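You operate a simulated robot arm through the tools that you are given. There is no shell and no other tool. Be economical: measure what you need, move in short steps, check, and stop when the job is done.

You are at the controls of a simulated two-armed robot. One attempt, no reset.

TASK
Open the green drawer, put the yellow caddy in the inside of the green drawer and shut the drawer again. Then open the orange drawer, fetch the paste tin and set it in the inside of the orange drawer, then shut the drawer. The order counts.

Only the result counts: the job must be done as asked and must still hold three seconds after the hand-in. Knocking over, shifting, dropping, spilling or breaking anything else fails it.

THE ROBOT
Two 7-joint arms with two-finger parallel grippers on one trunk, on a base that drives. Base frame: it is fixed to the floor where the robot stands at the start and does not move with it; the origin is under the middle of the robot, x ahead of it, y to its left, z up. Units: cm, rad, N and s.
The left shoulder is at the start at [5, 16.1, 102.3], the right one opposite. With the tool pointing down near the work surface each hand reaches from about 20 to 68 cm from the robot's upright axis, wherever it stands, measured 20 degrees to its own side. Places, roughly: green drawer [60, 10, 70]; inside of the green drawer [70, 20, 60]; inside of the orange drawer [70, 20, 30]; orange drawer [60, 10, 40]; paste tin [-50, -350, 100]; yellow caddy [-150, -175, 75]. Payload 3.43 kg a hand.
The tool frame of a hand sits at the grasp point between the pads (the TCP): z along the fingers, y along the line on which they close. The tips reach 3 cm beyond it. Largest opening 9.4 cm; finger width 2.8, thickness 1; the body of the gripper, 5 by 9.6 cm, starts 5.5 cm behind the TCP.
Orientation is told as [roll, pitch, yaw] about the base's x, y, z axes, in that order, counted from this pose: with the fingers straight down and closing along the base's y, the tool's x points along the base's -x, its y along +y and its z along -z.

THE INTERFACE
- The arms move only by the tool jog_arm. It takes "left_targets", "right_targets" or both (then of equal length, played together; a hand with none holds still); each is a list of rows, each a list of 6 numbers: the shift along the tool's x, y, z in units of 50 mm (1.0 is 50 mm), then the turn, a rotation vector about the tool's x, y, z in units of 6 degrees (1.0 is 6 degrees). In form: [[dx, dy, dz, ax, ay, az], ...]. A call has 1 to 20 rows; each row shifts and turns the commanded pose from where the row before left it, along the tool's axes as they then stand. "left_claw" and "right_claw" are, for a hand that has rows, the closure in counts, from 0 (fully open) to 255 (shut), set as the call begins (left out, the last holds). A call with a number of a shift or a turn outside -1 to 1 is refused whole. Rows are played at 5 a second. More than 5 cm and 0.15 rad between two rows, or a gripper value outside its range, and nothing of the call is played. Where a pose cannot be reached the arm comes as near as it can. A force on the tool above 40 N (or 10 N above the force at the start of the call, whichever is more), or a blocked arm, ends the call early, and 0.2 s more pass. Each finger travels about 4.5 cm/s and halts on what it meets, pressing with about 29 N; the grip force reading is that of the motor and also rises with nothing between the fingers. The clock runs only during rows and for 0.2 s after the last one: add rows that do not move to give the fingers time. It gives the time, the measured TCP pose, the force on the tool (base axes), the opening and the grip force at its end, in the units of the frame above (readings bear some noise), with the torque about the TCP (base axes, N m) and any sound that the robot's microphone picked up.
- Cameras (640 x 400 px; columns grow to the right, rows downward): "scene" is now at [11.68, -1.69, 113.1]; the picture's right is [-0.22, -0.97, 0.00], its down [-0.70, 0.16, -0.70] and it looks along [0.68, -0.16, -0.72] (base axes); focal length 214 px, centre (320, 200). "left" rides on the left gripper at [7.6, -1.4, -10.2] in its tool frame; the picture's right is [0.18, 0.98, 0.00], its down [-0.75, 0.14, -0.64] and it looks along [-0.63, 0.12, 0.77] (tool axes); focal length 243 px, centre (320, 200). "right" rides on the right gripper at [7.6, 1.4, -10.3] in its tool frame; the picture's right is [-0.18, 0.98, 0.00], its down [-0.75, -0.14, -0.64] and it looks along [-0.63, -0.12, 0.77] (tool axes); focal length 243 px, centre (320, 200).
- grab_frame(camera): a new picture of that camera. The clock stands still meanwhile.
- move_column(by): slides the trunk up (or, below 0, down) by that many cm; the arms and the scene camera ride with it, the base frame stays. It gives what a move gives, with no picture.
- roll_base(legs): drives the robot by 1 to 6 legs, each [ahead, left, turn to the left] in cm, cm and rad, along the robot's own axes; the way and the turn of a leg run together, so that a leg with both is an arc; at most 150 cm and 3.142 rad a leg. The arms and the cameras ride along, it lands a little off, and it stops where it bumps. It gives what a move gives.
- turn_head(pan, tilt): turns the head with the scene camera to pan (to the left, within 1.396 rad either way) and tilt (down, from -0.506 to 1.204), counted from straight ahead of the robot. It gives what a move gives.
- pixel_to_xyz(camera, pixels): for up to 12 pixels [column, row] of the newest picture of that camera ("zoom" is the newest enlarged one), the place [x, y, z] in the base frame of the surface seen there, good to about 0.3 cm. The clock stands still meanwhile.
- close_up(camera, box): a new picture of the part [left, top, right, bottom] of that camera's present view, enlarged. The clock stands still meanwhile.
- finish_job(): hands the job in; it is judged then, once.

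Work in short steps. Measure before you move; look again where a grasp or a placing could have gone wrong, and mend it. You have 110 turns and 100 pictures in all, those below and enlarged ones among them. Open the grippers and draw the arms clear of the work before you hand the job in, unless the task says otherwise; then end with one line.

The tools are called after "Emit:" as name(argument=value, ...) on one line, values as JSON. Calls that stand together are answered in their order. jog_arm: Moves the arms, as the interface text tells. Its arguments: {"type":"object","properties":{"left_targets":{"type":"array","items":{"type":"array","items":{"type":"number"}}},"left_claw":{"type":"number"},"right_targets":{"type":"array","items":{"type":"array","items":{"type":"number"}}},"right_claw":{"type":"number"}},"required":[]} The other tools are called the same way: move_column (by) slides the trunk up or down; roll_base (legs) drives the base; turn_head (pan, tilt) turns the head that bears the scene camera; grab_frame (camera) takes a picture; pixel_to_xyz (camera, pixels) gives the place of the surface under pixels of a picture; close_up (camera, box) takes an enlarged picture of a part of a camera's view; finish_job () hands the job in.

At the start:

```text
t: 0.0
left_tcp_pos: [47.1, 3.1, 96.55]
left_tcp_rot: [0.001, 0.0, 0.0]
left_ft_force: [0.2, -0.2, -0.2]
left_wrist_torque: [-0.01, -0.01, 0.0]
left_width: 9.43
left_grasp_force: 0.1
right_tcp_pos: [34.1, -32.68, 87.79]
right_tcp_rot: [0.0, 0.001, 0.001]
right_ft_force: [-0.5, 0.0, -0.2]
right_wrist_torque: [0.03, 0.03, 0.0]
right_width: 9.42
right_grasp_force: 0.1
trunk travel left (down, up): [-5.0, 21.7]
robot x, y, heading: [-0.17, 0.22, 0.001]
head pan, tilt: [-0.227, 0.801]
```

scene: 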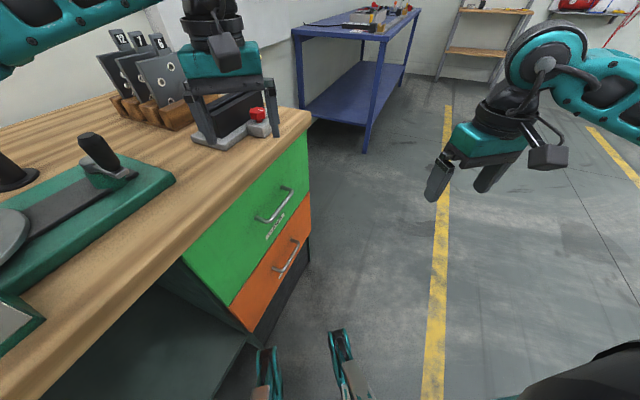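
right: 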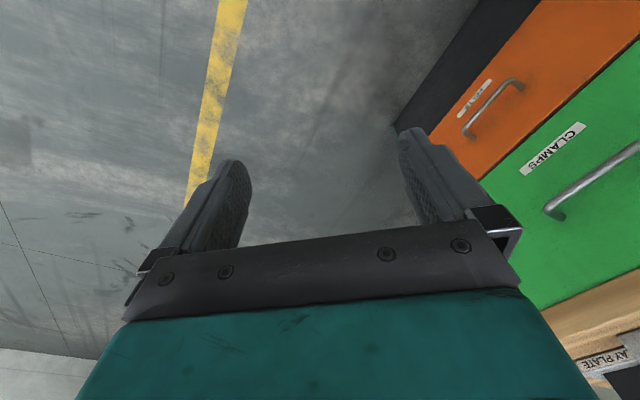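
left: 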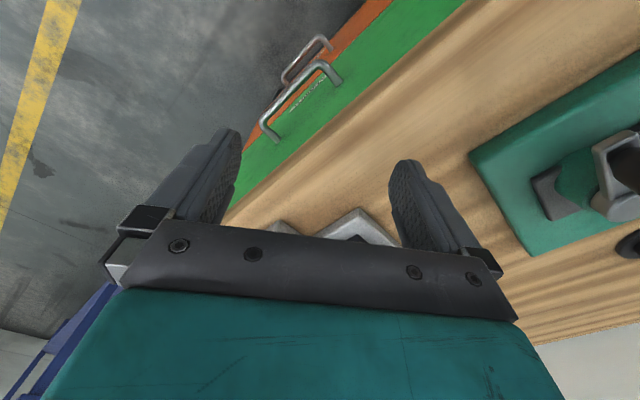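

The scene shows the green drawer handle near (275,205), the orange one near (287,257), with drawer fronts facing right/forward. I measure the handles and the drawer front edges.

Emit:
pixel_to_xyz(camera="scene", pixels=[[258, 219], [275, 212], [292, 190], [274, 271], [288, 262], [299, 241], [190, 262], [306, 140], [232, 303], [308, 200], [250, 330], [310, 112]])

Emit:
turn_head(pan=-1.2, tilt=0.4)

Emit:
grab_frame(camera="scene")

```text
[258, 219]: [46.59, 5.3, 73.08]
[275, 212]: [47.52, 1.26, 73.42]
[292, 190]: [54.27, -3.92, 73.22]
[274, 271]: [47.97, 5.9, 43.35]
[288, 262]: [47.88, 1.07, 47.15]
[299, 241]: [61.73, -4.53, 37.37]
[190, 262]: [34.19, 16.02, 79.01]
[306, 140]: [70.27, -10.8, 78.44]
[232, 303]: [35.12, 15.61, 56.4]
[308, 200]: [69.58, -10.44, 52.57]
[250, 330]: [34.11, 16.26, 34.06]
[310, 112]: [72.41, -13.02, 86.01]
```

```text
t: 1.2
left_tcp_pos: [47.03, 3.14, 96.78]
left_tcp_rot: [-0.002, 0.0, 0.0]
left_ft_force: [-0.2, 0.5, -0.3]
left_wrist_torque: [0.03, -0.01, -0.01]
left_width: 9.43
left_grasp_force: 0.1
right_tcp_pos: [34.13, -32.77, 87.82]
right_tcp_rot: [0.001, -0.001, 0.0]
right_ft_force: [-0.5, 0.0, -0.4]
right_wrist_torque: [-0.02, 0.0, 0.01]
right_width: 9.42
right_grasp_force: 0.0
trunk travel left (down, up): [-5.0, 21.7]
robot x, y, heading: [0.25, 0.07, 0.005]
head pan, tilt: [-1.201, 0.4]
```

```text
96 pictures are left
```

scene: 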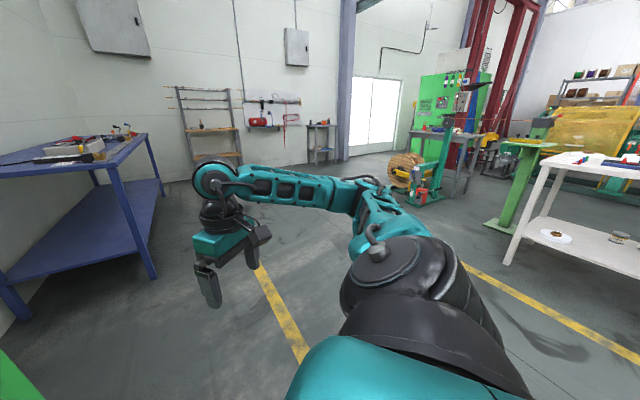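

Handle lies ~4 cm out from the front, front plane through (35,16)-(70,-10.6), outward normal about (-0.605,-0.796). I lift the left hand clear of the bench, then look around to the right-back for caddy and tin.

Emit:
jog_arm(left_targets=[[0, 0, -1, 0, 0, 0], [0, 0, -1, 0, 0, 0], [0, 0, -1, 0, 0, 0]])

Emit:
roll_base(legs=[[0, -50, 0], [13, 0, 0]])

Emit:
turn_head(pan=-1.39, tilt=0.3)

Emit:
grab_frame(camera="scene")

```text
t: 2.0
left_tcp_pos: [47.42, 2.96, 111.96]
left_tcp_rot: [0.001, -0.001, -0.002]
left_ft_force: [-0.4, 0.7, 0.2]
left_wrist_torque: [0.01, 0.03, 0.01]
left_width: 9.39
left_grasp_force: 0.3
right_tcp_pos: [34.23, -32.67, 87.87]
right_tcp_rot: [-0.001, 0.002, 0.002]
right_ft_force: [1.1, 0.3, -0.6]
right_wrist_torque: [-0.01, 0.0, -0.04]
right_width: 9.41
right_grasp_force: 0.1
trunk travel left (down, up): [-5.0, 21.7]
robot x, y, heading: [-0.1, 0.08, -0.005]
head pan, tilt: [-1.201, 0.4]
```

```text
t: 5.9
left_tcp_pos: [61.01, -46.88, 111.82]
left_tcp_rot: [0.0, -0.002, 0.017]
left_ft_force: [0.6, -0.3, -0.4]
left_wrist_torque: [-0.03, 0.01, 0.05]
left_width: 9.37
left_grasp_force: 0.0
right_tcp_pos: [48.3, -82.79, 87.75]
right_tcp_rot: [-0.001, -0.002, 0.015]
right_ft_force: [0.9, -0.4, 0.2]
right_wrist_torque: [-0.01, 0.01, -0.03]
right_width: 9.42
right_grasp_force: 0.0
trunk travel left (down, up): [-5.0, 21.7]
robot x, y, heading: [13.72, -50.84, 0.016]
head pan, tilt: [-1.201, 0.4]
```

```text
t: 6.7
left_tcp_pos: [60.86, -46.89, 111.96]
left_tcp_rot: [0.0, 0.0, 0.017]
left_ft_force: [-0.2, 0.9, 0.4]
left_wrist_torque: [-0.01, -0.03, -0.02]
left_width: 9.41
left_grasp_force: 0.0
right_tcp_pos: [48.2, -82.87, 87.78]
right_tcp_rot: [0.001, 0.0, 0.015]
right_ft_force: [-0.4, -0.1, 0.6]
right_wrist_torque: [0.03, -0.04, 0.04]
right_width: 9.38
right_grasp_force: 0.1
trunk travel left (down, up): [-5.0, 21.7]
robot x, y, heading: [13.54, -50.59, 0.018]
head pan, tilt: [-1.389, 0.3]
```

```text
95 pictures are left
```

scene: 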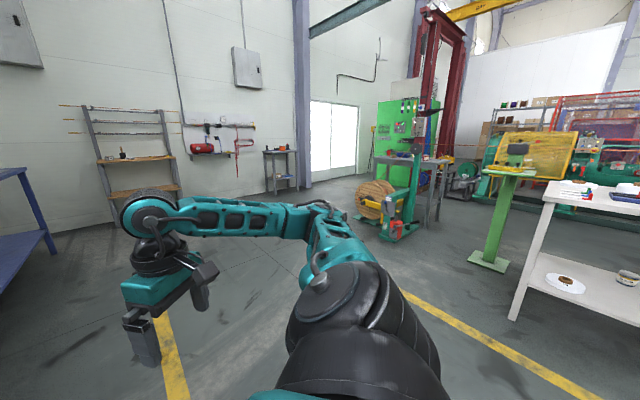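

Now turn to face the drawer fronts (heading ≈0.92) and look down at them.

Emit:
roll_base(legs=[[0, 0, 0.903]])

Emit:
turn_head(pan=0, tilt=0.75)

Emit:
grab_frame(camera="scene")

```text
t: 9.4
left_tcp_pos: [39.34, -10.79, 111.94]
left_tcp_rot: [-0.001, 0.001, 0.931]
left_ft_force: [0.8, 0.2, 0.0]
left_wrist_torque: [-0.04, -0.02, 0.01]
left_width: 9.38
left_grasp_force: 0.1
right_tcp_pos: [60.22, -42.82, 87.77]
right_tcp_rot: [0.0, 0.001, 0.931]
right_ft_force: [-0.2, 0.1, 0.4]
right_wrist_torque: [0.02, -0.03, 0.0]
right_width: 9.39
right_grasp_force: 0.0
trunk travel left (down, up): [-5.0, 21.7]
robot x, y, heading: [13.52, -50.78, 0.934]
head pan, tilt: [-1.389, 0.3]
```

```text
t: 10.9
left_tcp_pos: [39.21, -10.74, 111.98]
left_tcp_rot: [-0.001, 0.0, 0.93]
left_ft_force: [-0.2, -0.2, 0.6]
left_wrist_torque: [-0.03, -0.01, 0.01]
left_width: 9.41
left_grasp_force: 0.1
right_tcp_pos: [60.18, -42.79, 87.72]
right_tcp_rot: [0.0, 0.0, 0.932]
right_ft_force: [0.0, -0.1, -0.4]
right_wrist_torque: [-0.02, 0.01, 0.0]
right_width: 9.41
right_grasp_force: 0.0
trunk travel left (down, up): [-5.0, 21.7]
robot x, y, heading: [13.7, -50.64, 0.932]
head pan, tilt: [0.0, 0.75]
```

```text
94 pictures are left
```

scene: 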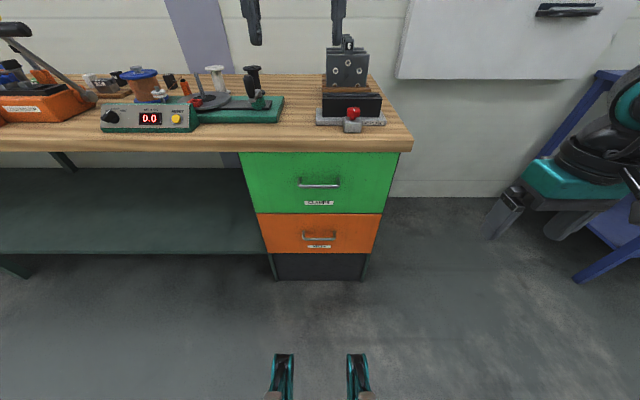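

The drawers are straight ahead: green handle at (319,183), orange at (320,236). I zoom in to measure.

Emit:
close_up(camera="scene", box=[230, 140, 410, 285])

```text
2.76 times, centred on (320, 212) of scene
```

zoom: 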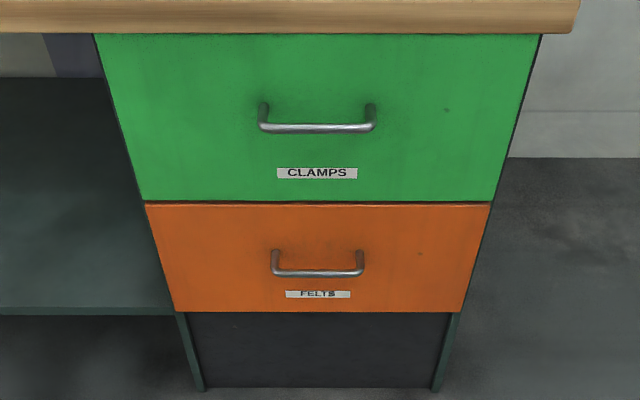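

Emit:
pixel_to_xyz(camera="zoom", pixels=[[275, 128], [317, 129], [360, 128], [285, 272], [317, 273], [350, 272], [130, 60], [505, 60], [180, 290], [460, 280], [300, 20], [317, 60]])

```text
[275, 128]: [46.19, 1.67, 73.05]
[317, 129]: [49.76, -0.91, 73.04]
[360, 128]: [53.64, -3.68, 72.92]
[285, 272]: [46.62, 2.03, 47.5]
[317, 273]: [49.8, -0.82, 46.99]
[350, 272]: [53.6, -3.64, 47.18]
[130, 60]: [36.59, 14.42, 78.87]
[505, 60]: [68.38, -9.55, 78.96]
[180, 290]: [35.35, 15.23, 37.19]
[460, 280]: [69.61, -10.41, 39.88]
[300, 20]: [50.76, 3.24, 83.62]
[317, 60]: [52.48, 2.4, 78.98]
```

Handles: green centre (49.8,-0.9,73.0), orange (49.8,-0.8,47.2), bar about 4 cm off the front. I shift the left hand aside, bring the right hand forward and yaw it 90° so that it can close across the bar.

Emit:
jog_arm(left_targets=[[0, 1, 0, 0, 0, 0], [0, 1, 0, 0, 0, 0], [0, 1, -0.5, 0, 0, 0], [0, 1, -0.5, 0, 0, 0]], right_targets=[[-1, 0, 0, 0, 0, 0], [-1, 0, 0, 0, 0, 0], [0, 0, 0, 0, 0, 1], [0, 0, 0, 0, 0, 1]])

Emit:
jog_arm(right_targets=[[0, 0, 0, 0, 0, 1], [0, 0, 0, 0, 0, 1], [0, 0, 0, 0, 0, 1], [0, 0, 0, 0, 0, 1], [0, 0, 0, 0, 0, 1], [0, 0, 0, 0, 0, 1], [0, 0, 0, 0, 0, 1], [0, 0, 0, 0, 0, 1], [0, 0, 0, 0, 0, 1], [0, 0, 0, 0, 0, 1], [0, 0, 0, 0, 0, 1], [0, 0, 0, 0, 0, 1], [0, 0, 0, 0, 0, 1]])

```text
refused: row 3 steps farther than a row can; nothing moved
```

```text
t: 13.7
left_tcp_pos: [39.24, -10.84, 111.95]
left_tcp_rot: [-0.001, 0.0, 0.932]
left_ft_force: [-0.9, 0.1, 0.1]
left_wrist_torque: [-0.02, -0.01, 0.0]
left_width: 9.38
left_grasp_force: 0.0
right_tcp_pos: [60.22, -42.68, 87.77]
right_tcp_rot: [-0.001, 0.0, -0.431]
right_ft_force: [1.1, 1.2, -0.1]
right_wrist_torque: [-0.01, -0.02, 0.03]
right_width: 9.39
right_grasp_force: 0.1
trunk travel left (down, up): [-5.0, 21.7]
robot x, y, heading: [13.79, -50.85, 0.936]
head pan, tilt: [0.0, 0.75]
```

Yaw works. Move left hand aside, and finish the yaw and tilt of the right hand (about tool x) toward horizontal.

Emit:
jog_arm(left_targets=[[0, 1, 0, 0, 0, 0], [0, 1, 0, 0, 0, 0], [0, 1, 0, 0, 0, 0], [0, 0, -1, 0, 0, 0]], right_targets=[[0, 0, 0, 0, 0, 1], [0, 0, 0, 0, 0, 1.0], [0, 1, 0, 0, 0, 0], [0, 1, 0, 0, 0, 0]])

Emit:
jog_arm(right_targets=[[0, 0, 0, -1, 0, 0], [0, 0, 0, -1, 0, 0], [0, 0, 0, -1, 0, 0], [0, 0, 0, -1, 0, 0], [0, 0, 0, -1, 0, 0], [0, 0, 0, -1, 0, 0], [0, 0, 0, -1, 0, 0], [0, 0, 0, -1, 0, 0], [0, 0, 0, -1, 0, 0], [0, 0, 0, -1, 0, 0], [0, 0, 0, -1, 0, 0], [0, 0, 0, -1, 0, 0], [0, 0, 0, -1, 0, 0]])

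```text
t: 14.7
left_tcp_pos: [27.05, -2.01, 116.93]
left_tcp_rot: [0.002, -0.001, 0.933]
left_ft_force: [-0.3, 0.9, 0.5]
left_wrist_torque: [-0.02, 0.02, 0.04]
left_width: 9.42
left_grasp_force: 0.0
right_tcp_pos: [66.34, -35.03, 87.81]
right_tcp_rot: [0.001, -0.001, -0.639]
right_ft_force: [0.8, 0.2, 0.3]
right_wrist_torque: [0.01, 0.0, 0.0]
right_width: 9.38
right_grasp_force: 0.0
trunk travel left (down, up): [-5.0, 21.7]
robot x, y, heading: [13.87, -50.56, 0.929]
head pan, tilt: [0.0, 0.75]
```

```text
t: 17.5
left_tcp_pos: [27.03, -1.83, 116.96]
left_tcp_rot: [0.0, -0.001, 0.932]
left_ft_force: [0.3, -0.2, -0.1]
left_wrist_torque: [-0.03, 0.02, -0.01]
left_width: 9.41
left_grasp_force: 0.1
right_tcp_pos: [64.96, -32.82, 88.8]
right_tcp_rot: [1.331, 0.011, -0.576]
right_ft_force: [-0.1, -0.1, 0.0]
right_wrist_torque: [-0.04, 0.05, 0.01]
right_width: 9.4
right_grasp_force: 0.0
right hand out of reach, approached as far as the arm can: row 11, 12, 13
trunk travel left (down, up): [-5.0, 21.7]
robot x, y, heading: [13.66, -50.63, 0.93]
head pan, tilt: [0.0, 0.75]
```

The right hand is nearly horizontal. Move it left/down in front of the green handle, 10 cm short.

Emit:
jog_arm(right_targets=[[0.84, -0.312, 0.259, 0, 0, 0], [0.84, -0.312, 0.259, 0, 0, 0], [0.84, -0.312, 0.259, 0, 0, 0], [0.84, -0.312, 0.259, 0, 0, 0], [0.84, -0.312, 0.259, 0, 0, 0], [0.84, -0.312, 0.259, 0, 0, 0], [0.84, -0.312, 0.259, 0, 0, 0], [0.84, -0.312, 0.259, 0, 0, 0], [0, 0, 0, 0, 0, 0]])

Emit:
grab_frame(camera="scene")

Emit:
grab_frame(camera="right")

```text
t: 18.4
left_tcp_pos: [27.08, -1.92, 117.04]
left_tcp_rot: [-0.001, 0.001, 0.935]
left_ft_force: [0.5, 0.7, -0.4]
left_wrist_torque: [-0.04, -0.02, 0.05]
left_width: 9.4
left_grasp_force: 0.1
right_tcp_pos: [62.15, -28.56, 82.75]
right_tcp_rot: [1.329, -0.323, -0.526]
right_ft_force: [-0.6, 0.7, -0.5]
right_wrist_torque: [0.02, 0.0, -0.02]
right_width: 9.4
right_grasp_force: 0.0
right hand out of reach, approached as far as the arm can: row 2, 3, 4
trunk travel left (down, up): [-5.0, 21.7]
robot x, y, heading: [13.22, -50.84, 0.934]
head pan, tilt: [0.0, 0.75]
stopped in row 4 (right hand): the arm was blocked; the commanded pose is now the measured one
```

```text
92 pictures are left
```

scene: 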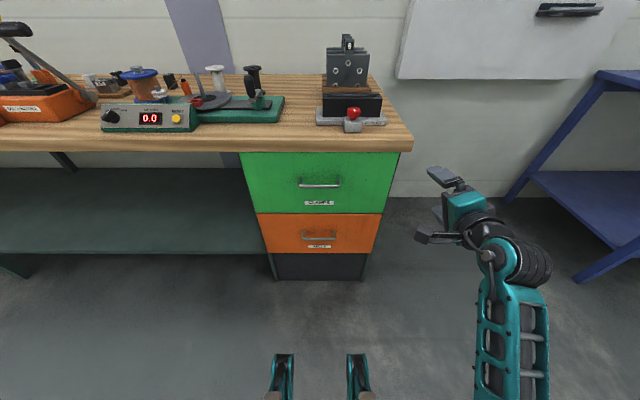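

```text
91 pictures are left
```

right: 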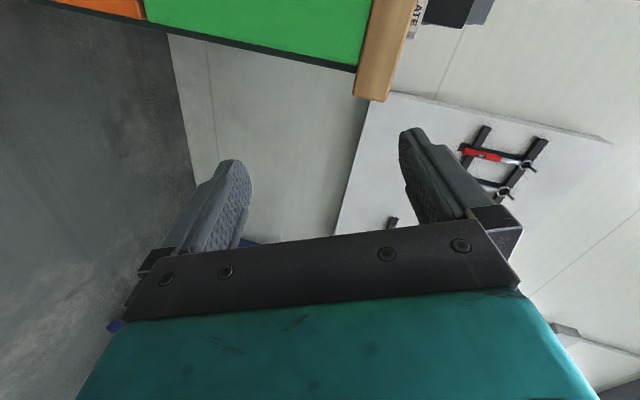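

The arm hits a joint limit moving inward, so I'll keep the hand on its own side and shift the base instead. First restore the orientation to a 60° tilt.

Emit:
jog_arm(right_targets=[[-0.3, 0, 0, 0.72, 0.04, 0.82], [-0.3, 0, 0, 0.72, 0.04, 0.82], [-0.3, 0, 0, 0.72, 0.04, 0.82], [-0.3, 0, 0, 0.72, 0.04, 0.82], [0, 0, 0, 0, 0, 0]])

```text
t: 19.0
left_tcp_pos: [27.07, -1.94, 116.88]
left_tcp_rot: [-0.001, -0.001, 0.934]
left_ft_force: [-0.5, -0.6, 0.3]
left_wrist_torque: [0.03, -0.02, 0.0]
left_width: 9.41
left_grasp_force: 0.0
right_tcp_pos: [69.11, -34.77, 84.97]
right_tcp_rot: [1.173, -0.509, -0.574]
right_ft_force: [-0.5, 0.6, 0.2]
right_wrist_torque: [-0.02, 0.0, -0.01]
right_width: 9.42
right_grasp_force: 0.0
right hand out of reach, approached as far as the arm can: row 2
trunk travel left (down, up): [-5.0, 21.7]
robot x, y, heading: [13.96, -50.66, 0.929]
head pan, tilt: [0.0, 0.75]
stopped in row 2 (right hand): the arm was blocked; the commanded pose is now the measured one
```

The arm seems too folded; pointing the tool forward wants more distance. I move straight forward (free space right of the cabinet).

Emit:
jog_arm(right_targets=[[-0.05, 0.33, 0.87, 0, 0, 0], [-0.05, 0.33, 0.87, 0, 0, 0], [-0.05, 0.33, 0.87, 0, 0, 0], [0, 0, 0, 0, 0, 0]])

Emit:
grab_frame(camera="scene")

```text
t: 19.6
left_tcp_pos: [27.07, -2.1, 117.0]
left_tcp_rot: [0.001, -0.004, 0.93]
left_ft_force: [0.5, -0.2, 0.4]
left_wrist_torque: [-0.01, -0.03, 0.0]
left_width: 9.4
left_grasp_force: 0.0
right_tcp_pos: [75.38, -36.14, 84.3]
right_tcp_rot: [1.166, -0.704, -0.61]
right_ft_force: [0.1, -0.8, -0.2]
right_wrist_torque: [0.01, 0.05, 0.01]
right_width: 9.4
right_grasp_force: 0.0
right hand out of reach, approached as far as the arm can: row 1, 2
trunk travel left (down, up): [-5.0, 21.7]
robot x, y, heading: [13.46, -50.81, 0.933]
head pan, tilt: [0.0, 0.75]
stopped in row 2 (right hand): the arm was blocked; the commanded pose is now the measured one
```

```text
90 pictures are left
```

scene: 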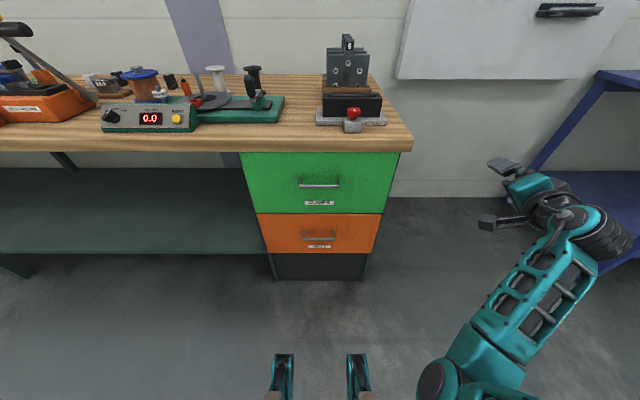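

The wrist is at a limit (hand bent to the side). I swing the tool back to pointing straight down and will try the opposite yaw.

Emit:
jog_arm(right_targets=[[0, 0, 0, 0.734, 0.679, 0], [0, 0, 0, 0.734, 0.679, 0], [0, 0, 0, 0.734, 0.679, 0], [0, 0, 0, 0.734, 0.679, 0], [0, 0, 0, 0.734, 0.679, 0], [0, 0, 0, 0.734, 0.679, 0], [0, 0, 0, 0.734, 0.679, 0], [0, 0, 0, 0.734, 0.679, 0], [0, 0, 0, 0.734, 0.679, 0], [0, 0, 0, 0.734, 0.679, 0], [0, 0, 0, 0.734, 0.679, 0], [0, 0, 0, 0.734, 0.679, 0], [0, 0, 0, 0, 0, 0]])

```text
t: 22.4
left_tcp_pos: [27.08, -2.11, 116.98]
left_tcp_rot: [0.002, -0.002, 0.929]
left_ft_force: [-0.3, -0.1, -0.7]
left_wrist_torque: [-0.01, 0.0, 0.0]
left_width: 9.39
left_grasp_force: 0.1
right_tcp_pos: [75.08, -36.02, 83.63]
right_tcp_rot: [0.005, 0.009, -0.132]
right_ft_force: [-0.2, 0.1, 0.3]
right_wrist_torque: [-0.02, 0.02, 0.03]
right_width: 9.38
right_grasp_force: 0.1
right hand out of reach, approached as far as the arm can: row 1
trunk travel left (down, up): [-5.0, 21.7]
robot x, y, heading: [13.59, -50.8, 0.936]
head pan, tilt: [0.0, 0.75]
```

Now straight down; shift left 12 cm and yaw the other way (25 units).

Emit:
jog_arm(right_targets=[[0.7, 0.39, 0, 0, 0, 0], [0.7, 0.39, 0, 0, 0, 0], [0.7, 0.39, 0, 0, 0, 0], [0, 0, 0, 0, 0, -1], [0, 0, 0, 0, 0, -1], [0, 0, 0, 0, 0, -1], [0, 0, 0, 0, 0, -1], [0, 0, 0, 0, 0, -1], [0, 0, 0, 0, 0, -1], [0, 0, 0, 0, 0, -1], [0, 0, 0, 0, 0, -1], [0, 0, 0, 0, 0, -1], [0, 0, 0, 0, 0, -1], [0, 0, 0, 0, 0, -1], [0, 0, 0, 0, 0, -1], [0, 0, 0, 0, 0, -1], [0, 0, 0, 0, 0, -1], [0, 0, 0, 0, 0, -1], [0, 0, 0, 0, 0, -1], [0, 0, 0, 0, 0, -1]])

Emit:
jog_arm(right_targets=[[0, 0, 0, 0, 0, -1], [0, 0, 0, 0, 0, -1], [0, 0, 0, 0, 0, -1], [0, 0, 0, 0, 0, -1], [0, 0, 0, 0, 0, -1], [0, 0, 0, 0, 0, -1], [0, 0, 0, 0, 0, -1], [0, 0, 0, 0, 0, -1], [0, 0, 0, 0, 0, 0]])

```text
t: 26.6
left_tcp_pos: [27.1, -2.16, 116.94]
left_tcp_rot: [0.003, -0.001, 0.927]
left_ft_force: [0.3, 0.5, 0.3]
left_wrist_torque: [0.0, 0.01, 0.03]
left_width: 9.39
left_grasp_force: 0.0
right_tcp_pos: [64.67, -29.48, 83.15]
right_tcp_rot: [-0.018, -0.019, 1.529]
right_ft_force: [0.4, 0.7, 0.5]
right_wrist_torque: [0.0, 0.0, 0.0]
right_width: 9.4
right_grasp_force: 0.0
right hand out of reach, approached as far as the arm can: row 19, 20
trunk travel left (down, up): [-5.0, 21.7]
robot x, y, heading: [13.84, -50.76, 0.928]
head pan, tilt: [0.0, 0.75]
```

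```text
t: 28.6
left_tcp_pos: [27.0, -2.09, 116.93]
left_tcp_rot: [0.002, -0.002, 0.928]
left_ft_force: [0.5, -0.3, -0.4]
left_wrist_torque: [0.02, 0.01, 0.0]
left_width: 9.39
left_grasp_force: 0.0
right_tcp_pos: [61.49, -32.24, 85.62]
right_tcp_rot: [-0.019, -0.016, 1.632]
right_ft_force: [0.4, 0.1, 0.4]
right_wrist_torque: [0.02, 0.01, 0.02]
right_width: 9.41
right_grasp_force: 0.1
right hand out of reach, approached as far as the arm can: row 1, 2, 3, 4, 5, 6, 7, 8
trunk travel left (down, up): [-5.0, 21.7]
robot x, y, heading: [13.61, -50.77, 0.933]
head pan, tilt: [0.0, 0.75]
```

Opposite yaw is limited at about +0.65 rad, so I return to the former yaw (-0.646) and will use a gentler ~55° tilt, positioning with the base.

Emit:
jog_arm(right_targets=[[0, 0, 0, 0, 0, 1], [0, 0, 0, 0, 0, 1], [0, 0, 0, 0, 0, 1], [0, 0, 0, 0, 0, 1], [0, 0, 0, 0, 0, 1], [0, 0, 0, 0, 0, 1], [0, 0, 0, 0, 0, 1], [0, 0, 0, 0, 0, 1], [0, 0, 0, 0, 0, 1], [0, 0, 0, 0, 0, 1], [0, 0, 0, 0, 0, 1], [0, 0, 0, 0, 0, 1], [0, 0, 0, 0, 0, 1], [0, 0, 0, 0, 0, 1], [0, 0, 0, 0, 0, 1], [0, 0, 0, 0, 0, 1], [0, 0, 0, 0, 0, 1], [0, 0, 0, 0, 0, 1], [0, 0, 0, 0, 0, 1], [0, 0, 0, 0, 0, 1]])

Emit:
jog_arm(right_targets=[[0, 0, 0, 0, 0, 1], [0, 0, 0, 0, 0, 1], [0, 0, 0, 0, 0, 1], [0, 0, 0, 0, 0, 1], [0, 0, 0, 0, 0, 1], [0, 0, 0, 0, 0, 1], [0, 0, 0, 0, 0, 1], [0, 0, 0, 0, 0, 1], [0, 0, 0, 0, 0, 1], [0, 0, 0, 0, 0, 0.9], [0, 0, 0, -1, 0, 0], [0, 0, 0, -1, 0, 0], [0, 0, 0, -1, 0, 0], [0, 0, 0, -1, 0, 0], [0, 0, 0, -1, 0, 0], [0, 0, 0, -1, 0, 0], [0, 0, 0, -1, 0, 0], [0, 0, 0, -1, 0, 0], [0, 0, 0, -1, 0, 0]])

```text
t: 32.8
left_tcp_pos: [27.11, -2.15, 116.99]
left_tcp_rot: [0.002, -0.002, 0.929]
left_ft_force: [-0.5, 0.7, 0.0]
left_wrist_torque: [0.01, 0.02, 0.01]
left_width: 9.4
left_grasp_force: 0.1
right_tcp_pos: [61.34, -32.2, 85.69]
right_tcp_rot: [0.023, -0.008, -0.466]
right_ft_force: [-1.0, -0.6, 0.8]
right_wrist_torque: [-0.01, -0.01, -0.01]
right_width: 9.39
right_grasp_force: 0.0
trunk travel left (down, up): [-5.0, 21.7]
robot x, y, heading: [13.66, -51.08, 0.935]
head pan, tilt: [0.0, 0.75]
```

```text
t: 36.8
left_tcp_pos: [27.06, -1.98, 116.84]
left_tcp_rot: [0.0, -0.001, 0.928]
left_ft_force: [0.0, -0.8, -0.4]
left_wrist_torque: [-0.01, 0.05, -0.01]
left_width: 9.4
left_grasp_force: 0.0
right_tcp_pos: [61.6, -32.04, 85.62]
right_tcp_rot: [0.963, 0.018, -1.497]
right_ft_force: [-0.4, 0.3, 0.3]
right_wrist_torque: [-0.02, -0.02, 0.04]
right_width: 9.38
right_grasp_force: 0.1
trunk travel left (down, up): [-5.0, 21.7]
robot x, y, heading: [13.49, -50.51, 0.932]
head pan, tilt: [0.0, 0.75]
```

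Now rotate about the vertical to bring the pointing direction to straight-ahead (yaw −0.646).

Emit:
jog_arm(right_targets=[[0, 0, 0, 0, 0.833, -0.579], [0, 0, 0, 0, 0.833, -0.579], [0, 0, 0, 0, 0.833, -0.579], [0, 0, 0, 0, 0.833, -0.579], [0, 0, 0, 0, 0.833, -0.579], [0, 0, 0, 0, 0.833, -0.579], [0, 0, 0, 0, 0.833, -0.579], [0, 0, 0, 0, 0.833, -0.579], [0, 0, 0, 0, 0, 0]])

```text
t: 38.8
left_tcp_pos: [27.11, -2.09, 116.97]
left_tcp_rot: [0.001, -0.001, 0.926]
left_ft_force: [-0.5, 0.2, 0.4]
left_wrist_torque: [0.03, 0.0, -0.01]
left_width: 9.41
left_grasp_force: 0.0
right_tcp_pos: [61.47, -32.18, 85.7]
right_tcp_rot: [0.975, 0.013, -0.647]
right_ft_force: [0.4, 0.9, -0.7]
right_wrist_torque: [0.02, -0.01, 0.01]
right_width: 9.41
right_grasp_force: 0.1
trunk travel left (down, up): [-5.0, 21.7]
robot x, y, heading: [13.33, -50.7, 0.936]
head pan, tilt: [0.0, 0.75]
```

Reached cleanly. Lower the hand to handle height, then roll the base left so the hand faces the handle.

Emit:
jog_arm(right_targets=[[0, -0.63, 0.43, 0, 0, 0], [0, -0.63, 0.43, 0, 0, 0], [0, -0.63, 0.43, 0, 0, 0], [0, 0, 0, 0, 0, 0]])

Emit:
roll_base(legs=[[0, 27.5, -0.008]])

Emit:
grab_frame(camera="right")

Emit:
grab_frame(camera="scene")

```text
t: 39.8
left_tcp_pos: [27.13, -1.94, 116.95]
left_tcp_rot: [0.002, -0.003, 0.929]
left_ft_force: [-0.3, 0.0, 0.2]
left_wrist_torque: [0.03, -0.03, -0.05]
left_width: 9.38
left_grasp_force: 0.0
right_tcp_pos: [61.44, -32.12, 83.14]
right_tcp_rot: [0.974, 0.011, -0.649]
right_ft_force: [-0.6, 0.2, 0.1]
right_wrist_torque: [-0.01, -0.01, -0.01]
right_width: 9.41
right_grasp_force: 0.0
right hand out of reach, approached as far as the arm can: row 1, 2, 3
trunk travel left (down, up): [-5.0, 21.7]
robot x, y, heading: [13.59, -50.53, 0.935]
head pan, tilt: [0.0, 0.75]
```

```text
t: 41.7
left_tcp_pos: [5.66, 13.94, 116.93]
left_tcp_rot: [0.0, -0.001, 0.925]
left_ft_force: [-0.5, 0.7, 0.4]
left_wrist_torque: [-0.03, 0.01, 0.01]
left_width: 9.41
left_grasp_force: 0.0
right_tcp_pos: [39.98, -16.09, 83.31]
right_tcp_rot: [0.975, 0.011, -0.65]
right_ft_force: [-0.1, 0.8, -0.8]
right_wrist_torque: [-0.03, 0.01, 0.01]
right_width: 9.41
right_grasp_force: 0.1
trunk travel left (down, up): [-5.0, 21.7]
robot x, y, heading: [-8.11, -34.8, 0.929]
head pan, tilt: [0.0, 0.75]
```

```text
89 pictures are left
```

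right: 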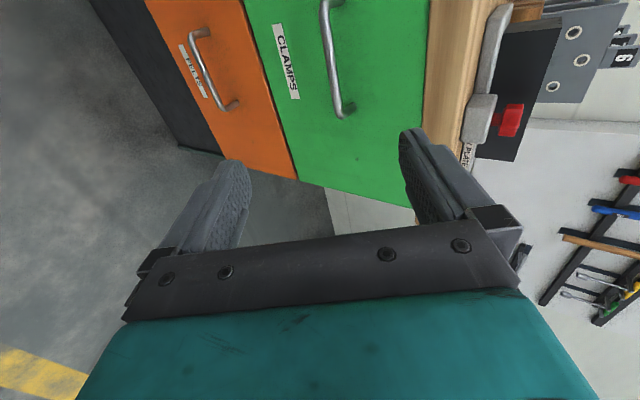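

```text
88 pictures are left
```

scene: 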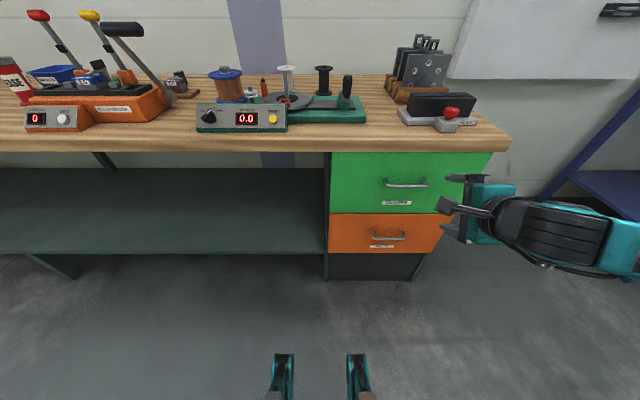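

The deep tilt blocks lowering. New plan: nearly vertical tool, gripper fully open, hooking the inner finger behind the bar and pulling with the base. I reduce the tilt to ~14°.

Emit:
jog_arm(right_targets=[[0, 0, 0, 1, 0, 0], [0, 0, 0, 1, 0, 0], [0, 0, 0, 1, 0, 0], [0, 0, 0, 1, 0, 0], [0, 0, 0, 1, 0, 0], [0, 0, 0, 1, 0, 0], [0, 0, 0, 1, 0, 0], [0, 0, 0, 0, 0, 0]], right_claw=0)

```text
t: 43.5
left_tcp_pos: [5.74, 14.02, 116.94]
left_tcp_rot: [0.003, -0.001, 0.926]
left_ft_force: [0.9, 0.2, 0.1]
left_wrist_torque: [0.05, -0.02, -0.02]
left_width: 9.37
left_grasp_force: 0.1
right_tcp_pos: [40.06, -16.11, 83.28]
right_tcp_rot: [0.241, 0.011, -0.652]
right_ft_force: [-0.2, 0.0, 0.0]
right_wrist_torque: [-0.08, -0.01, 0.0]
right_width: 9.37
right_grasp_force: 0.1
trunk travel left (down, up): [-5.0, 21.7]
robot x, y, heading: [-7.96, -34.63, 0.934]
head pan, tilt: [0.0, 0.75]
```

Move to just above the hook position (z 78.5), then check by camera.

Emit:
jog_arm(right_targets=[[0.07, 0.635, 0.405, 0, 0, 0], [0.07, 0.635, 0.405, 0, 0, 0], [0.07, 0.635, 0.405, 0, 0, 0], [0.07, 0.635, 0.405, 0, 0, 0], [0, 0, 0, 0, 0, 0]])

Emit:
grab_frame(camera="right")

Emit:
close_up(camera="scene", box=[320, 120, 520, 245])

```text
t: 44.7
left_tcp_pos: [5.7, 13.94, 116.97]
left_tcp_rot: [0.003, -0.001, 0.925]
left_ft_force: [0.2, -0.3, 0.1]
left_wrist_torque: [-0.01, -0.01, 0.01]
left_width: 9.39
left_grasp_force: 0.1
right_tcp_pos: [47.69, -3.98, 78.51]
right_tcp_rot: [0.242, 0.013, -0.651]
right_ft_force: [0.4, 0.1, -0.2]
right_wrist_torque: [-0.02, -0.01, 0.02]
right_width: 9.42
right_grasp_force: 0.1
trunk travel left (down, up): [-5.0, 21.7]
robot x, y, heading: [-8.04, -34.8, 0.932]
head pan, tilt: [0.0, 0.75]
```

```text
87 pictures are left
```

right: 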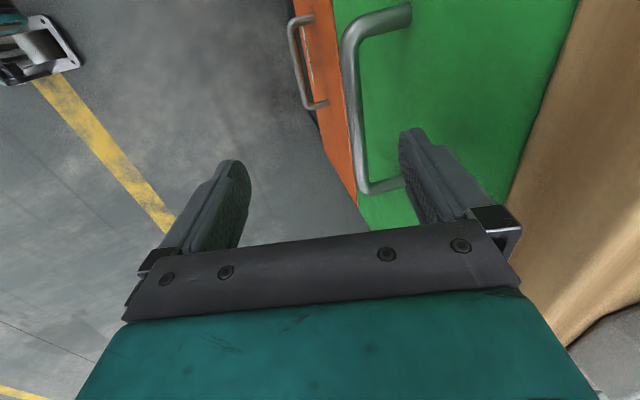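

```text
3.20 times, centred on (420, 182) of scene
```

zoom: 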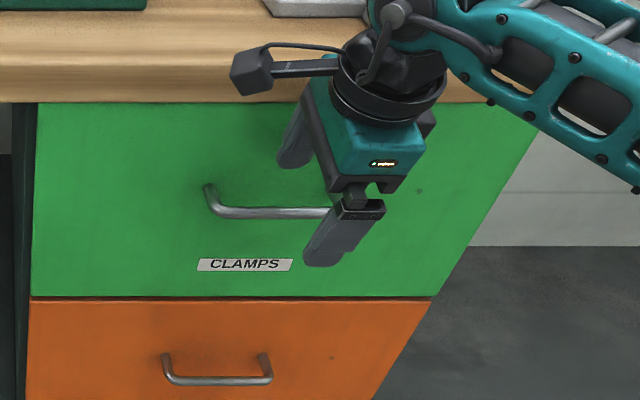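

Verify handle relative to the hand from the right camera's own view: bar pixels (360,100), (365,180), (355,45).

Emit:
pixel_to_xyz(camera="right", pixels=[[351, 60], [357, 120], [362, 165], [395, 16], [395, 184], [440, 100], [408, 133], [420, 215]])

```text
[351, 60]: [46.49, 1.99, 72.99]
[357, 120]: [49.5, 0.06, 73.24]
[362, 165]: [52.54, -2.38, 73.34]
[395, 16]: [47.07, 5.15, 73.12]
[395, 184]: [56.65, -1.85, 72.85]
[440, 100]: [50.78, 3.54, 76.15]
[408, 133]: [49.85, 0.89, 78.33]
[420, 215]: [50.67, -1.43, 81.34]
```

Finger tip at f≈30.8, bar inner side ≈30.3, front at 33.4: shift 0.5 cm inward, then descend 6 cm to hook behind the bar.

Emit:
jog_arm(right_targets=[[0, 0.097, 0.024, 0, 0, 0], [0, -0.096, 0.388, 0, 0, 0], [0, -0.096, 0.388, 0, 0, 0], [0, -0.096, 0.388, 0, 0, 0], [0, 0, 0, 0, 0, 0]])

Emit:
grab_frame(camera="right")

```text
t: 45.9
left_tcp_pos: [5.66, 13.92, 116.93]
left_tcp_rot: [0.002, -0.001, 0.924]
left_ft_force: [-0.2, 0.1, 0.2]
left_wrist_torque: [0.0, -0.03, 0.03]
left_width: 9.4
left_grasp_force: 0.0
right_tcp_pos: [47.78, -3.58, 72.29]
right_tcp_rot: [0.24, 0.013, -0.651]
right_ft_force: [-0.4, 0.3, -1.1]
right_wrist_torque: [0.03, 0.01, 0.05]
right_width: 9.4
right_grasp_force: 0.0
trunk travel left (down, up): [-5.0, 21.7]
robot x, y, heading: [-7.77, -34.76, 0.93]
head pan, tilt: [0.0, 0.75]
```

```text
85 pictures are left
```

right: 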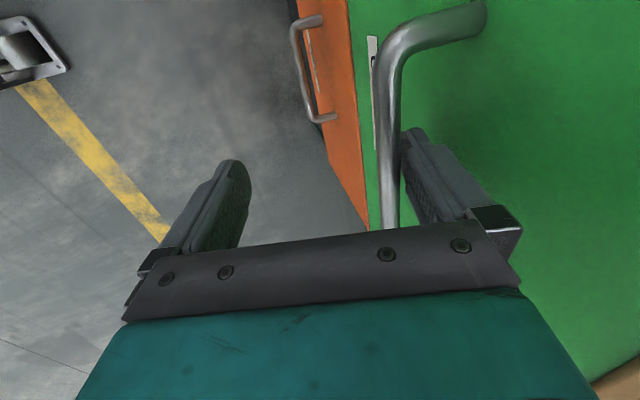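

The inner finger is behind the bar. Pull by rolling the base back 25 cm.

Emit:
roll_base(legs=[[-25, 0, 0]])

Emit:
grab_frame(camera="scene")

```text
t: 47.7
left_tcp_pos: [-8.97, -5.66, 117.06]
left_tcp_rot: [0.002, 0.0, 0.927]
left_ft_force: [0.6, 0.9, 0.0]
left_wrist_torque: [0.01, 0.04, 0.02]
left_width: 9.42
left_grasp_force: 0.0
right_tcp_pos: [33.13, -23.14, 72.52]
right_tcp_rot: [0.243, 0.013, -0.648]
right_ft_force: [0.3, -0.3, -0.7]
right_wrist_torque: [0.01, 0.0, -0.02]
right_width: 9.43
right_grasp_force: 0.1
trunk travel left (down, up): [-5.0, 21.7]
robot x, y, heading: [-22.97, -53.88, 0.928]
head pan, tilt: [0.0, 0.75]
```

```text
84 pictures are left
```

scene: 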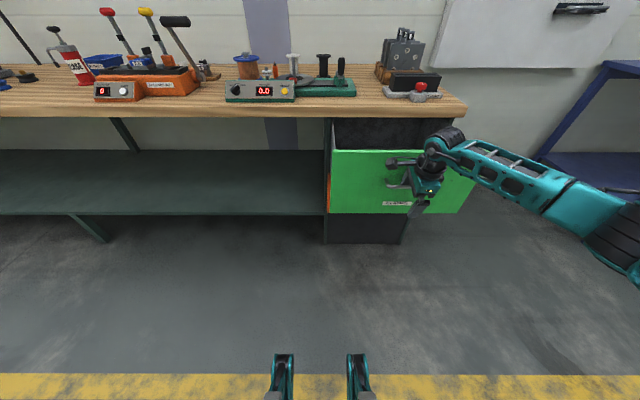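

It opened about 24 cm with little force. Pull 12 cm more and look into it.

Emit:
roll_base(legs=[[-12, 0, 0]])

Emit:
grab_frame(camera="scene")

```text
t: 48.9
left_tcp_pos: [-16.1, -15.29, 117.02]
left_tcp_rot: [0.0, -0.002, 0.927]
left_ft_force: [-0.3, -0.7, 0.1]
left_wrist_torque: [0.03, 0.0, 0.02]
left_width: 9.42
left_grasp_force: 0.1
right_tcp_pos: [25.84, -32.65, 72.48]
right_tcp_rot: [0.243, 0.014, -0.649]
right_ft_force: [0.5, -0.1, 0.1]
right_wrist_torque: [-0.01, -0.02, 0.0]
right_width: 9.44
right_grasp_force: 0.0
trunk travel left (down, up): [-5.0, 21.7]
robot x, y, heading: [-29.76, -64.23, 0.933]
head pan, tilt: [0.0, 0.75]
```

```text
83 pictures are left
```

scene: 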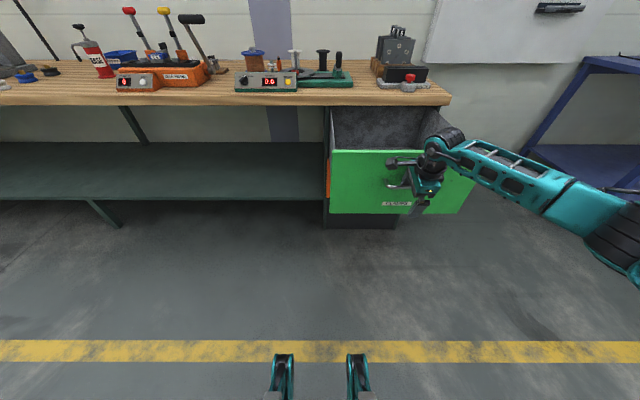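

Open by ~36 cm. Unhook upward, straighten the tool to vertical, raise, then back off the base.

Emit:
jog_arm(right_targets=[[0, 0.19, -0.776, 0, 0, 0], [0, 0.19, -0.776, 0, 0, 0], [0, 0.19, -0.776, 0, 0, 0], [0, 0, 0, 0.8, 0, 0], [0, 0, 0, 0.8, 0, 0], [0, 0, 0, 0.7, 0, 0], [0, -1, 0, 0, 0, 0], [0, -1, 0, 0, 0, 0], [0, 0, -1, 0, 0, 0]])

Emit:
roll_base(legs=[[-20, 0, 0]])

Emit:
turn_head(pan=1.39, tilt=0.45)

Emit:
grab_frame(camera="scene")

```text
t: 50.9
left_tcp_pos: [-16.15, -15.26, 116.87]
left_tcp_rot: [-0.001, -0.004, 0.927]
left_ft_force: [-0.5, -0.8, 0.8]
left_wrist_torque: [-0.01, 0.02, 0.02]
left_width: 9.41
left_grasp_force: 0.1
right_tcp_pos: [19.75, -40.63, 89.36]
right_tcp_rot: [0.0, 0.012, -0.651]
right_ft_force: [0.1, -0.8, 0.6]
right_wrist_torque: [0.04, -0.03, 0.0]
right_width: 9.39
right_grasp_force: 0.0
trunk travel left (down, up): [-5.0, 21.7]
robot x, y, heading: [-29.77, -63.76, 0.933]
head pan, tilt: [0.0, 0.75]
```

```text
t: 52.5
left_tcp_pos: [-27.62, -31.09, 116.95]
left_tcp_rot: [0.001, -0.002, 0.921]
left_ft_force: [0.1, -0.5, 0.6]
left_wrist_torque: [0.01, -0.03, 0.03]
left_width: 9.4
left_grasp_force: 0.0
right_tcp_pos: [8.25, -56.69, 89.47]
right_tcp_rot: [0.001, 0.012, -0.658]
right_ft_force: [0.3, -0.3, -0.6]
right_wrist_torque: [-0.01, -0.01, -0.06]
right_width: 9.41
right_grasp_force: 0.0
trunk travel left (down, up): [-5.0, 21.7]
robot x, y, heading: [-41.68, -79.54, 0.926]
head pan, tilt: [0.0, 0.75]
```

```text
t: 54.0
left_tcp_pos: [-27.56, -31.15, 116.94]
left_tcp_rot: [0.001, -0.004, 0.921]
left_ft_force: [-0.2, 0.1, 0.5]
left_wrist_torque: [-0.02, 0.01, 0.02]
left_width: 9.4
left_grasp_force: 0.1
right_tcp_pos: [8.26, -56.55, 89.42]
right_tcp_rot: [-0.001, 0.012, -0.655]
right_ft_force: [0.9, 0.2, -0.2]
right_wrist_torque: [0.02, -0.02, -0.01]
right_width: 9.41
right_grasp_force: 0.0
trunk travel left (down, up): [-5.0, 21.7]
robot x, y, heading: [-41.69, -79.53, 0.926]
head pan, tilt: [1.389, 0.45]
```

```text
82 pictures are left
```

scene: 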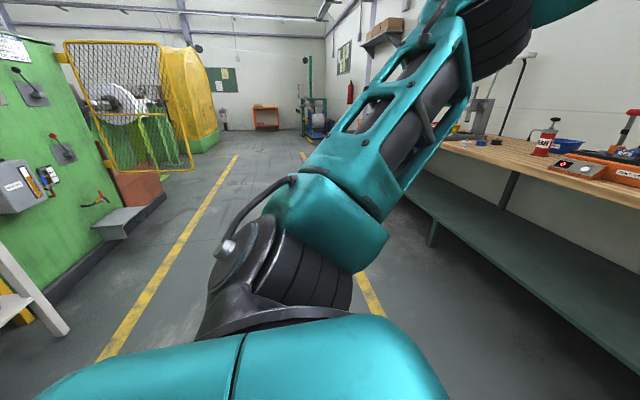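

The white table lies behind-left. Turn left 2.9 rad to face the caddy (bearing ≈ −2.42) and look.

Emit:
roll_base(legs=[[0, 0, 2.93]])

Emit:
turn_head(pan=0, tilt=0.45)

Emit:
grab_frame(camera="scene")

```text
t: 61.2
left_tcp_pos: [-68.04, -122.57, 116.86]
left_tcp_rot: [0.001, -0.001, -2.495]
left_ft_force: [0.1, 0.2, 0.7]
left_wrist_torque: [0.02, 0.03, -0.01]
left_width: 9.37
left_grasp_force: 0.0
right_tcp_pos: [-95.72, -88.48, 89.48]
right_tcp_rot: [0.002, 0.013, 2.213]
right_ft_force: [-0.2, 0.2, -1.0]
right_wrist_torque: [0.0, 0.02, 0.0]
right_width: 9.4
right_grasp_force: 0.0
trunk travel left (down, up): [-5.0, 21.7]
robot x, y, heading: [-41.4, -79.53, -2.481]
head pan, tilt: [1.389, 0.45]
```

```text
t: 62.7
left_tcp_pos: [-68.05, -122.58, 116.98]
left_tcp_rot: [0.002, -0.001, -2.493]
left_ft_force: [-0.6, 0.2, -0.1]
left_wrist_torque: [0.0, 0.0, -0.01]
left_width: 9.41
left_grasp_force: 0.1
right_tcp_pos: [-95.7, -88.34, 89.45]
right_tcp_rot: [-0.001, 0.013, 2.212]
right_ft_force: [0.1, 0.4, 0.1]
right_wrist_torque: [0.0, 0.02, 0.04]
right_width: 9.4
right_grasp_force: 0.1
trunk travel left (down, up): [-5.0, 21.7]
robot x, y, heading: [-41.86, -79.58, -2.486]
head pan, tilt: [0.0, 0.45]
```

```text
81 pictures are left
```

scene: 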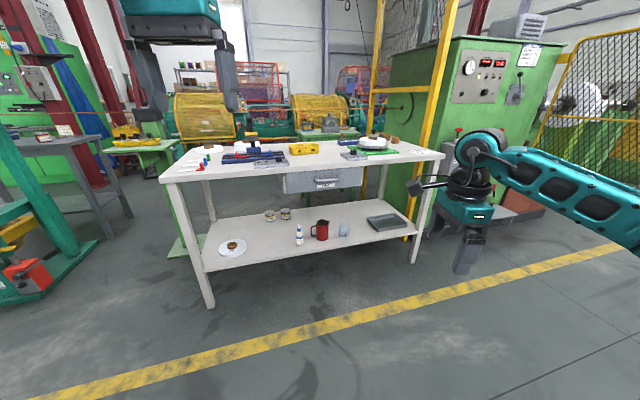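

A yellow box stands on the white table at (303,148). Zoom there.

Emit:
close_up(camera="scene", box=[200, 110, 420, 200])

Emit:
pixel_to_xyz(camera="scene", pixels=[[303, 152], [292, 149], [318, 147], [180, 182], [430, 157], [330, 170], [120, 138], [200, 150], [352, 143]])

```text
2.91 times, centred on (310, 155) of scene
```

zoom: 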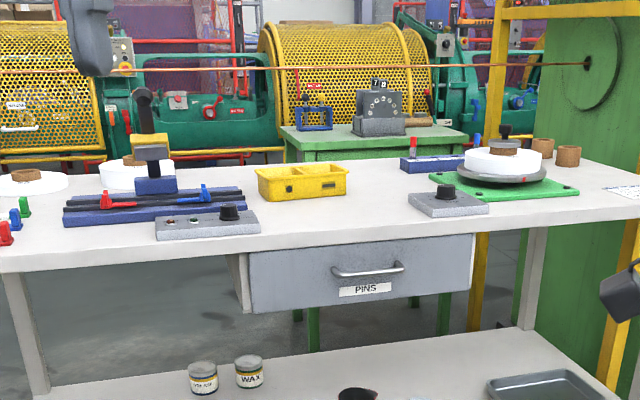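

```text
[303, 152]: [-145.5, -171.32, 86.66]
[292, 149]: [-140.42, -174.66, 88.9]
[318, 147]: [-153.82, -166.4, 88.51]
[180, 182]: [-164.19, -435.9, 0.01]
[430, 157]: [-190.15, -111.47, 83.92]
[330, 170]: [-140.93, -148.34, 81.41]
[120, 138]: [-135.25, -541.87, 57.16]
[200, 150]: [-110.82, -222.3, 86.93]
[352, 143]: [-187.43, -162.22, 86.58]
```

Measure the caddy corners, table surface and front edge.

Emit:
pixel_to_xyz(camera="zoom", pixels=[[263, 175], [345, 170], [266, 200], [344, 193], [330, 164], [258, 166], [300, 215], [10, 262], [630, 208], [300, 172], [202, 385], [248, 375]])

```text
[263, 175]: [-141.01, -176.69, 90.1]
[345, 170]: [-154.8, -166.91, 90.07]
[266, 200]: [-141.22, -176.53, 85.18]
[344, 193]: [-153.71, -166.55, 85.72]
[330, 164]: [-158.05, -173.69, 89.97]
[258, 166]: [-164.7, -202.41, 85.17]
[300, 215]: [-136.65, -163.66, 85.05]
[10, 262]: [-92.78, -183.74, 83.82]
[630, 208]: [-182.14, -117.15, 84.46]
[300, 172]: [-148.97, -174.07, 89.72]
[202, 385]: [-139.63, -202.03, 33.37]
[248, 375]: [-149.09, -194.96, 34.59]
```

Caddy ≈17×7.5×5 cm, centred near (-150,-175), long side parallel to the table edge; table normal heading −2.211. I retract the left hand, raise the right hand, and drive to in front.

Emit:
jog_arm(left_targets=[[1, 0, 0, 0, 0, 0], [1, 0, 0, 0, 0, 0], [1, 0, 0, 0, 0, 0], [0, 0, 0, 0, 0, 0]], right_targets=[[0, 0, -1, 0, 0, 0], [0, 0, -1, 0, 0, 0], [0, 0, -1, 0, 0, 0], [0, 0, -1, 0, 0, 0]])

Emit:
roll_base(legs=[[0, 0, 0.275], [0, -10, 0], [65, 0, 0]])

Emit:
turn_head(pan=-0.2, tilt=0.7)

Emit:
grab_frame(camera="scene")

```text
t: 63.7
left_tcp_pos: [-56.21, -113.51, 116.87]
left_tcp_rot: [0.0, -0.001, -2.492]
left_ft_force: [-0.1, -0.5, 0.1]
left_wrist_torque: [0.04, 0.0, 0.01]
left_width: 9.41
left_grasp_force: 0.1
right_tcp_pos: [-95.63, -88.68, 109.52]
right_tcp_rot: [0.001, 0.012, 2.213]
right_ft_force: [0.5, -0.5, 0.0]
right_wrist_torque: [0.01, 0.02, 0.0]
right_width: 9.4
right_grasp_force: 0.1
trunk travel left (down, up): [-5.0, 21.7]
robot x, y, heading: [-41.55, -79.31, -2.488]
head pan, tilt: [0.0, 0.45]
```

```text
t: 68.9
left_tcp_pos: [-92.79, -160.46, 116.93]
left_tcp_rot: [0.0, -0.002, -2.226]
left_ft_force: [-0.7, -0.3, 0.1]
left_wrist_torque: [0.02, 0.01, 0.0]
left_width: 9.4
left_grasp_force: 0.1
right_tcp_pos: [-137.32, -146.79, 109.49]
right_tcp_rot: [0.0, 0.012, 2.479]
right_ft_force: [-0.5, -0.4, -0.3]
right_wrist_torque: [-0.01, 0.01, -0.01]
right_width: 9.39
right_grasp_force: 0.0
trunk travel left (down, up): [-5.0, 21.7]
robot x, y, heading: [-87.56, -123.65, -2.219]
head pan, tilt: [0.0, 0.45]
```

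```text
t: 69.6
left_tcp_pos: [-92.77, -160.33, 116.93]
left_tcp_rot: [0.003, -0.001, -2.226]
left_ft_force: [0.0, 0.3, -0.2]
left_wrist_torque: [0.0, 0.0, -0.01]
left_width: 9.39
left_grasp_force: 0.0
right_tcp_pos: [-137.34, -146.86, 109.44]
right_tcp_rot: [0.002, 0.012, 2.478]
right_ft_force: [0.2, 0.1, -0.1]
right_wrist_torque: [0.05, 0.01, -0.03]
right_width: 9.4
right_grasp_force: 0.1
trunk travel left (down, up): [-5.0, 21.7]
robot x, y, heading: [-87.28, -124.24, -2.222]
head pan, tilt: [-0.201, 0.7]
```

```text
79 pictures are left
```

scene: 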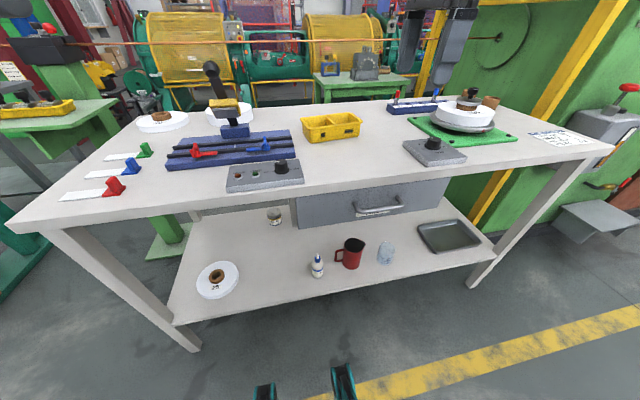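

Measure the caddy again from here and the dark/teal parts at the bottom (343,378) that may be the robot's base front.

Emit:
close_up(camera="scene", box=[280, 90, 390, 160])

Emit:
pixel_to_xyz(camera="scene", pixels=[[341, 372], [265, 390], [200, 226], [520, 169], [300, 207]])

```text
5.71 times, centred on (335, 125) of scene
```

zoom: 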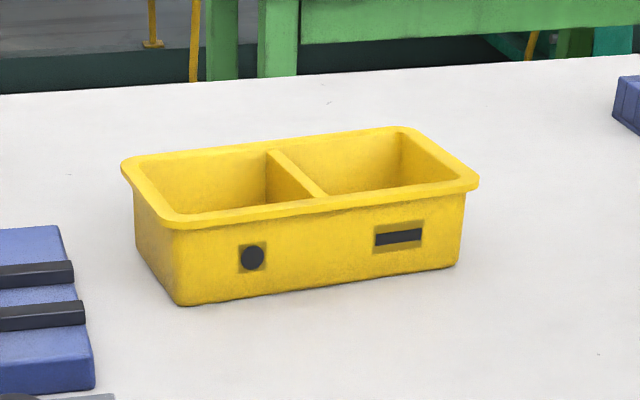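

```text
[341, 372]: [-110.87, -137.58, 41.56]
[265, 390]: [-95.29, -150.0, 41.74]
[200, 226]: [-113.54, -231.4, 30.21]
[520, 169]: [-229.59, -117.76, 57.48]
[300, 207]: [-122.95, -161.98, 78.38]
```

Emit:
pixel_to_xyz(camera="zoom", pixels=[[180, 222], [472, 184], [405, 130], [128, 163], [270, 155], [322, 197], [180, 300], [455, 262], [190, 180], [220, 200], [300, 170], [292, 178]])

```text
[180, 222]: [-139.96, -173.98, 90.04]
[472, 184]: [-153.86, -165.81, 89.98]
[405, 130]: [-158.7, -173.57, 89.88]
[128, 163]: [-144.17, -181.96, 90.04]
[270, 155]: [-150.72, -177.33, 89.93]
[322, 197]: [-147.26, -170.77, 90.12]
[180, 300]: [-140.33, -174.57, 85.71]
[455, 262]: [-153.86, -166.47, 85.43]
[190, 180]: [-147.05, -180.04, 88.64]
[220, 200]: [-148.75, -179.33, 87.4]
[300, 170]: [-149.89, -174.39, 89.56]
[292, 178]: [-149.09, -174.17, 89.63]
```

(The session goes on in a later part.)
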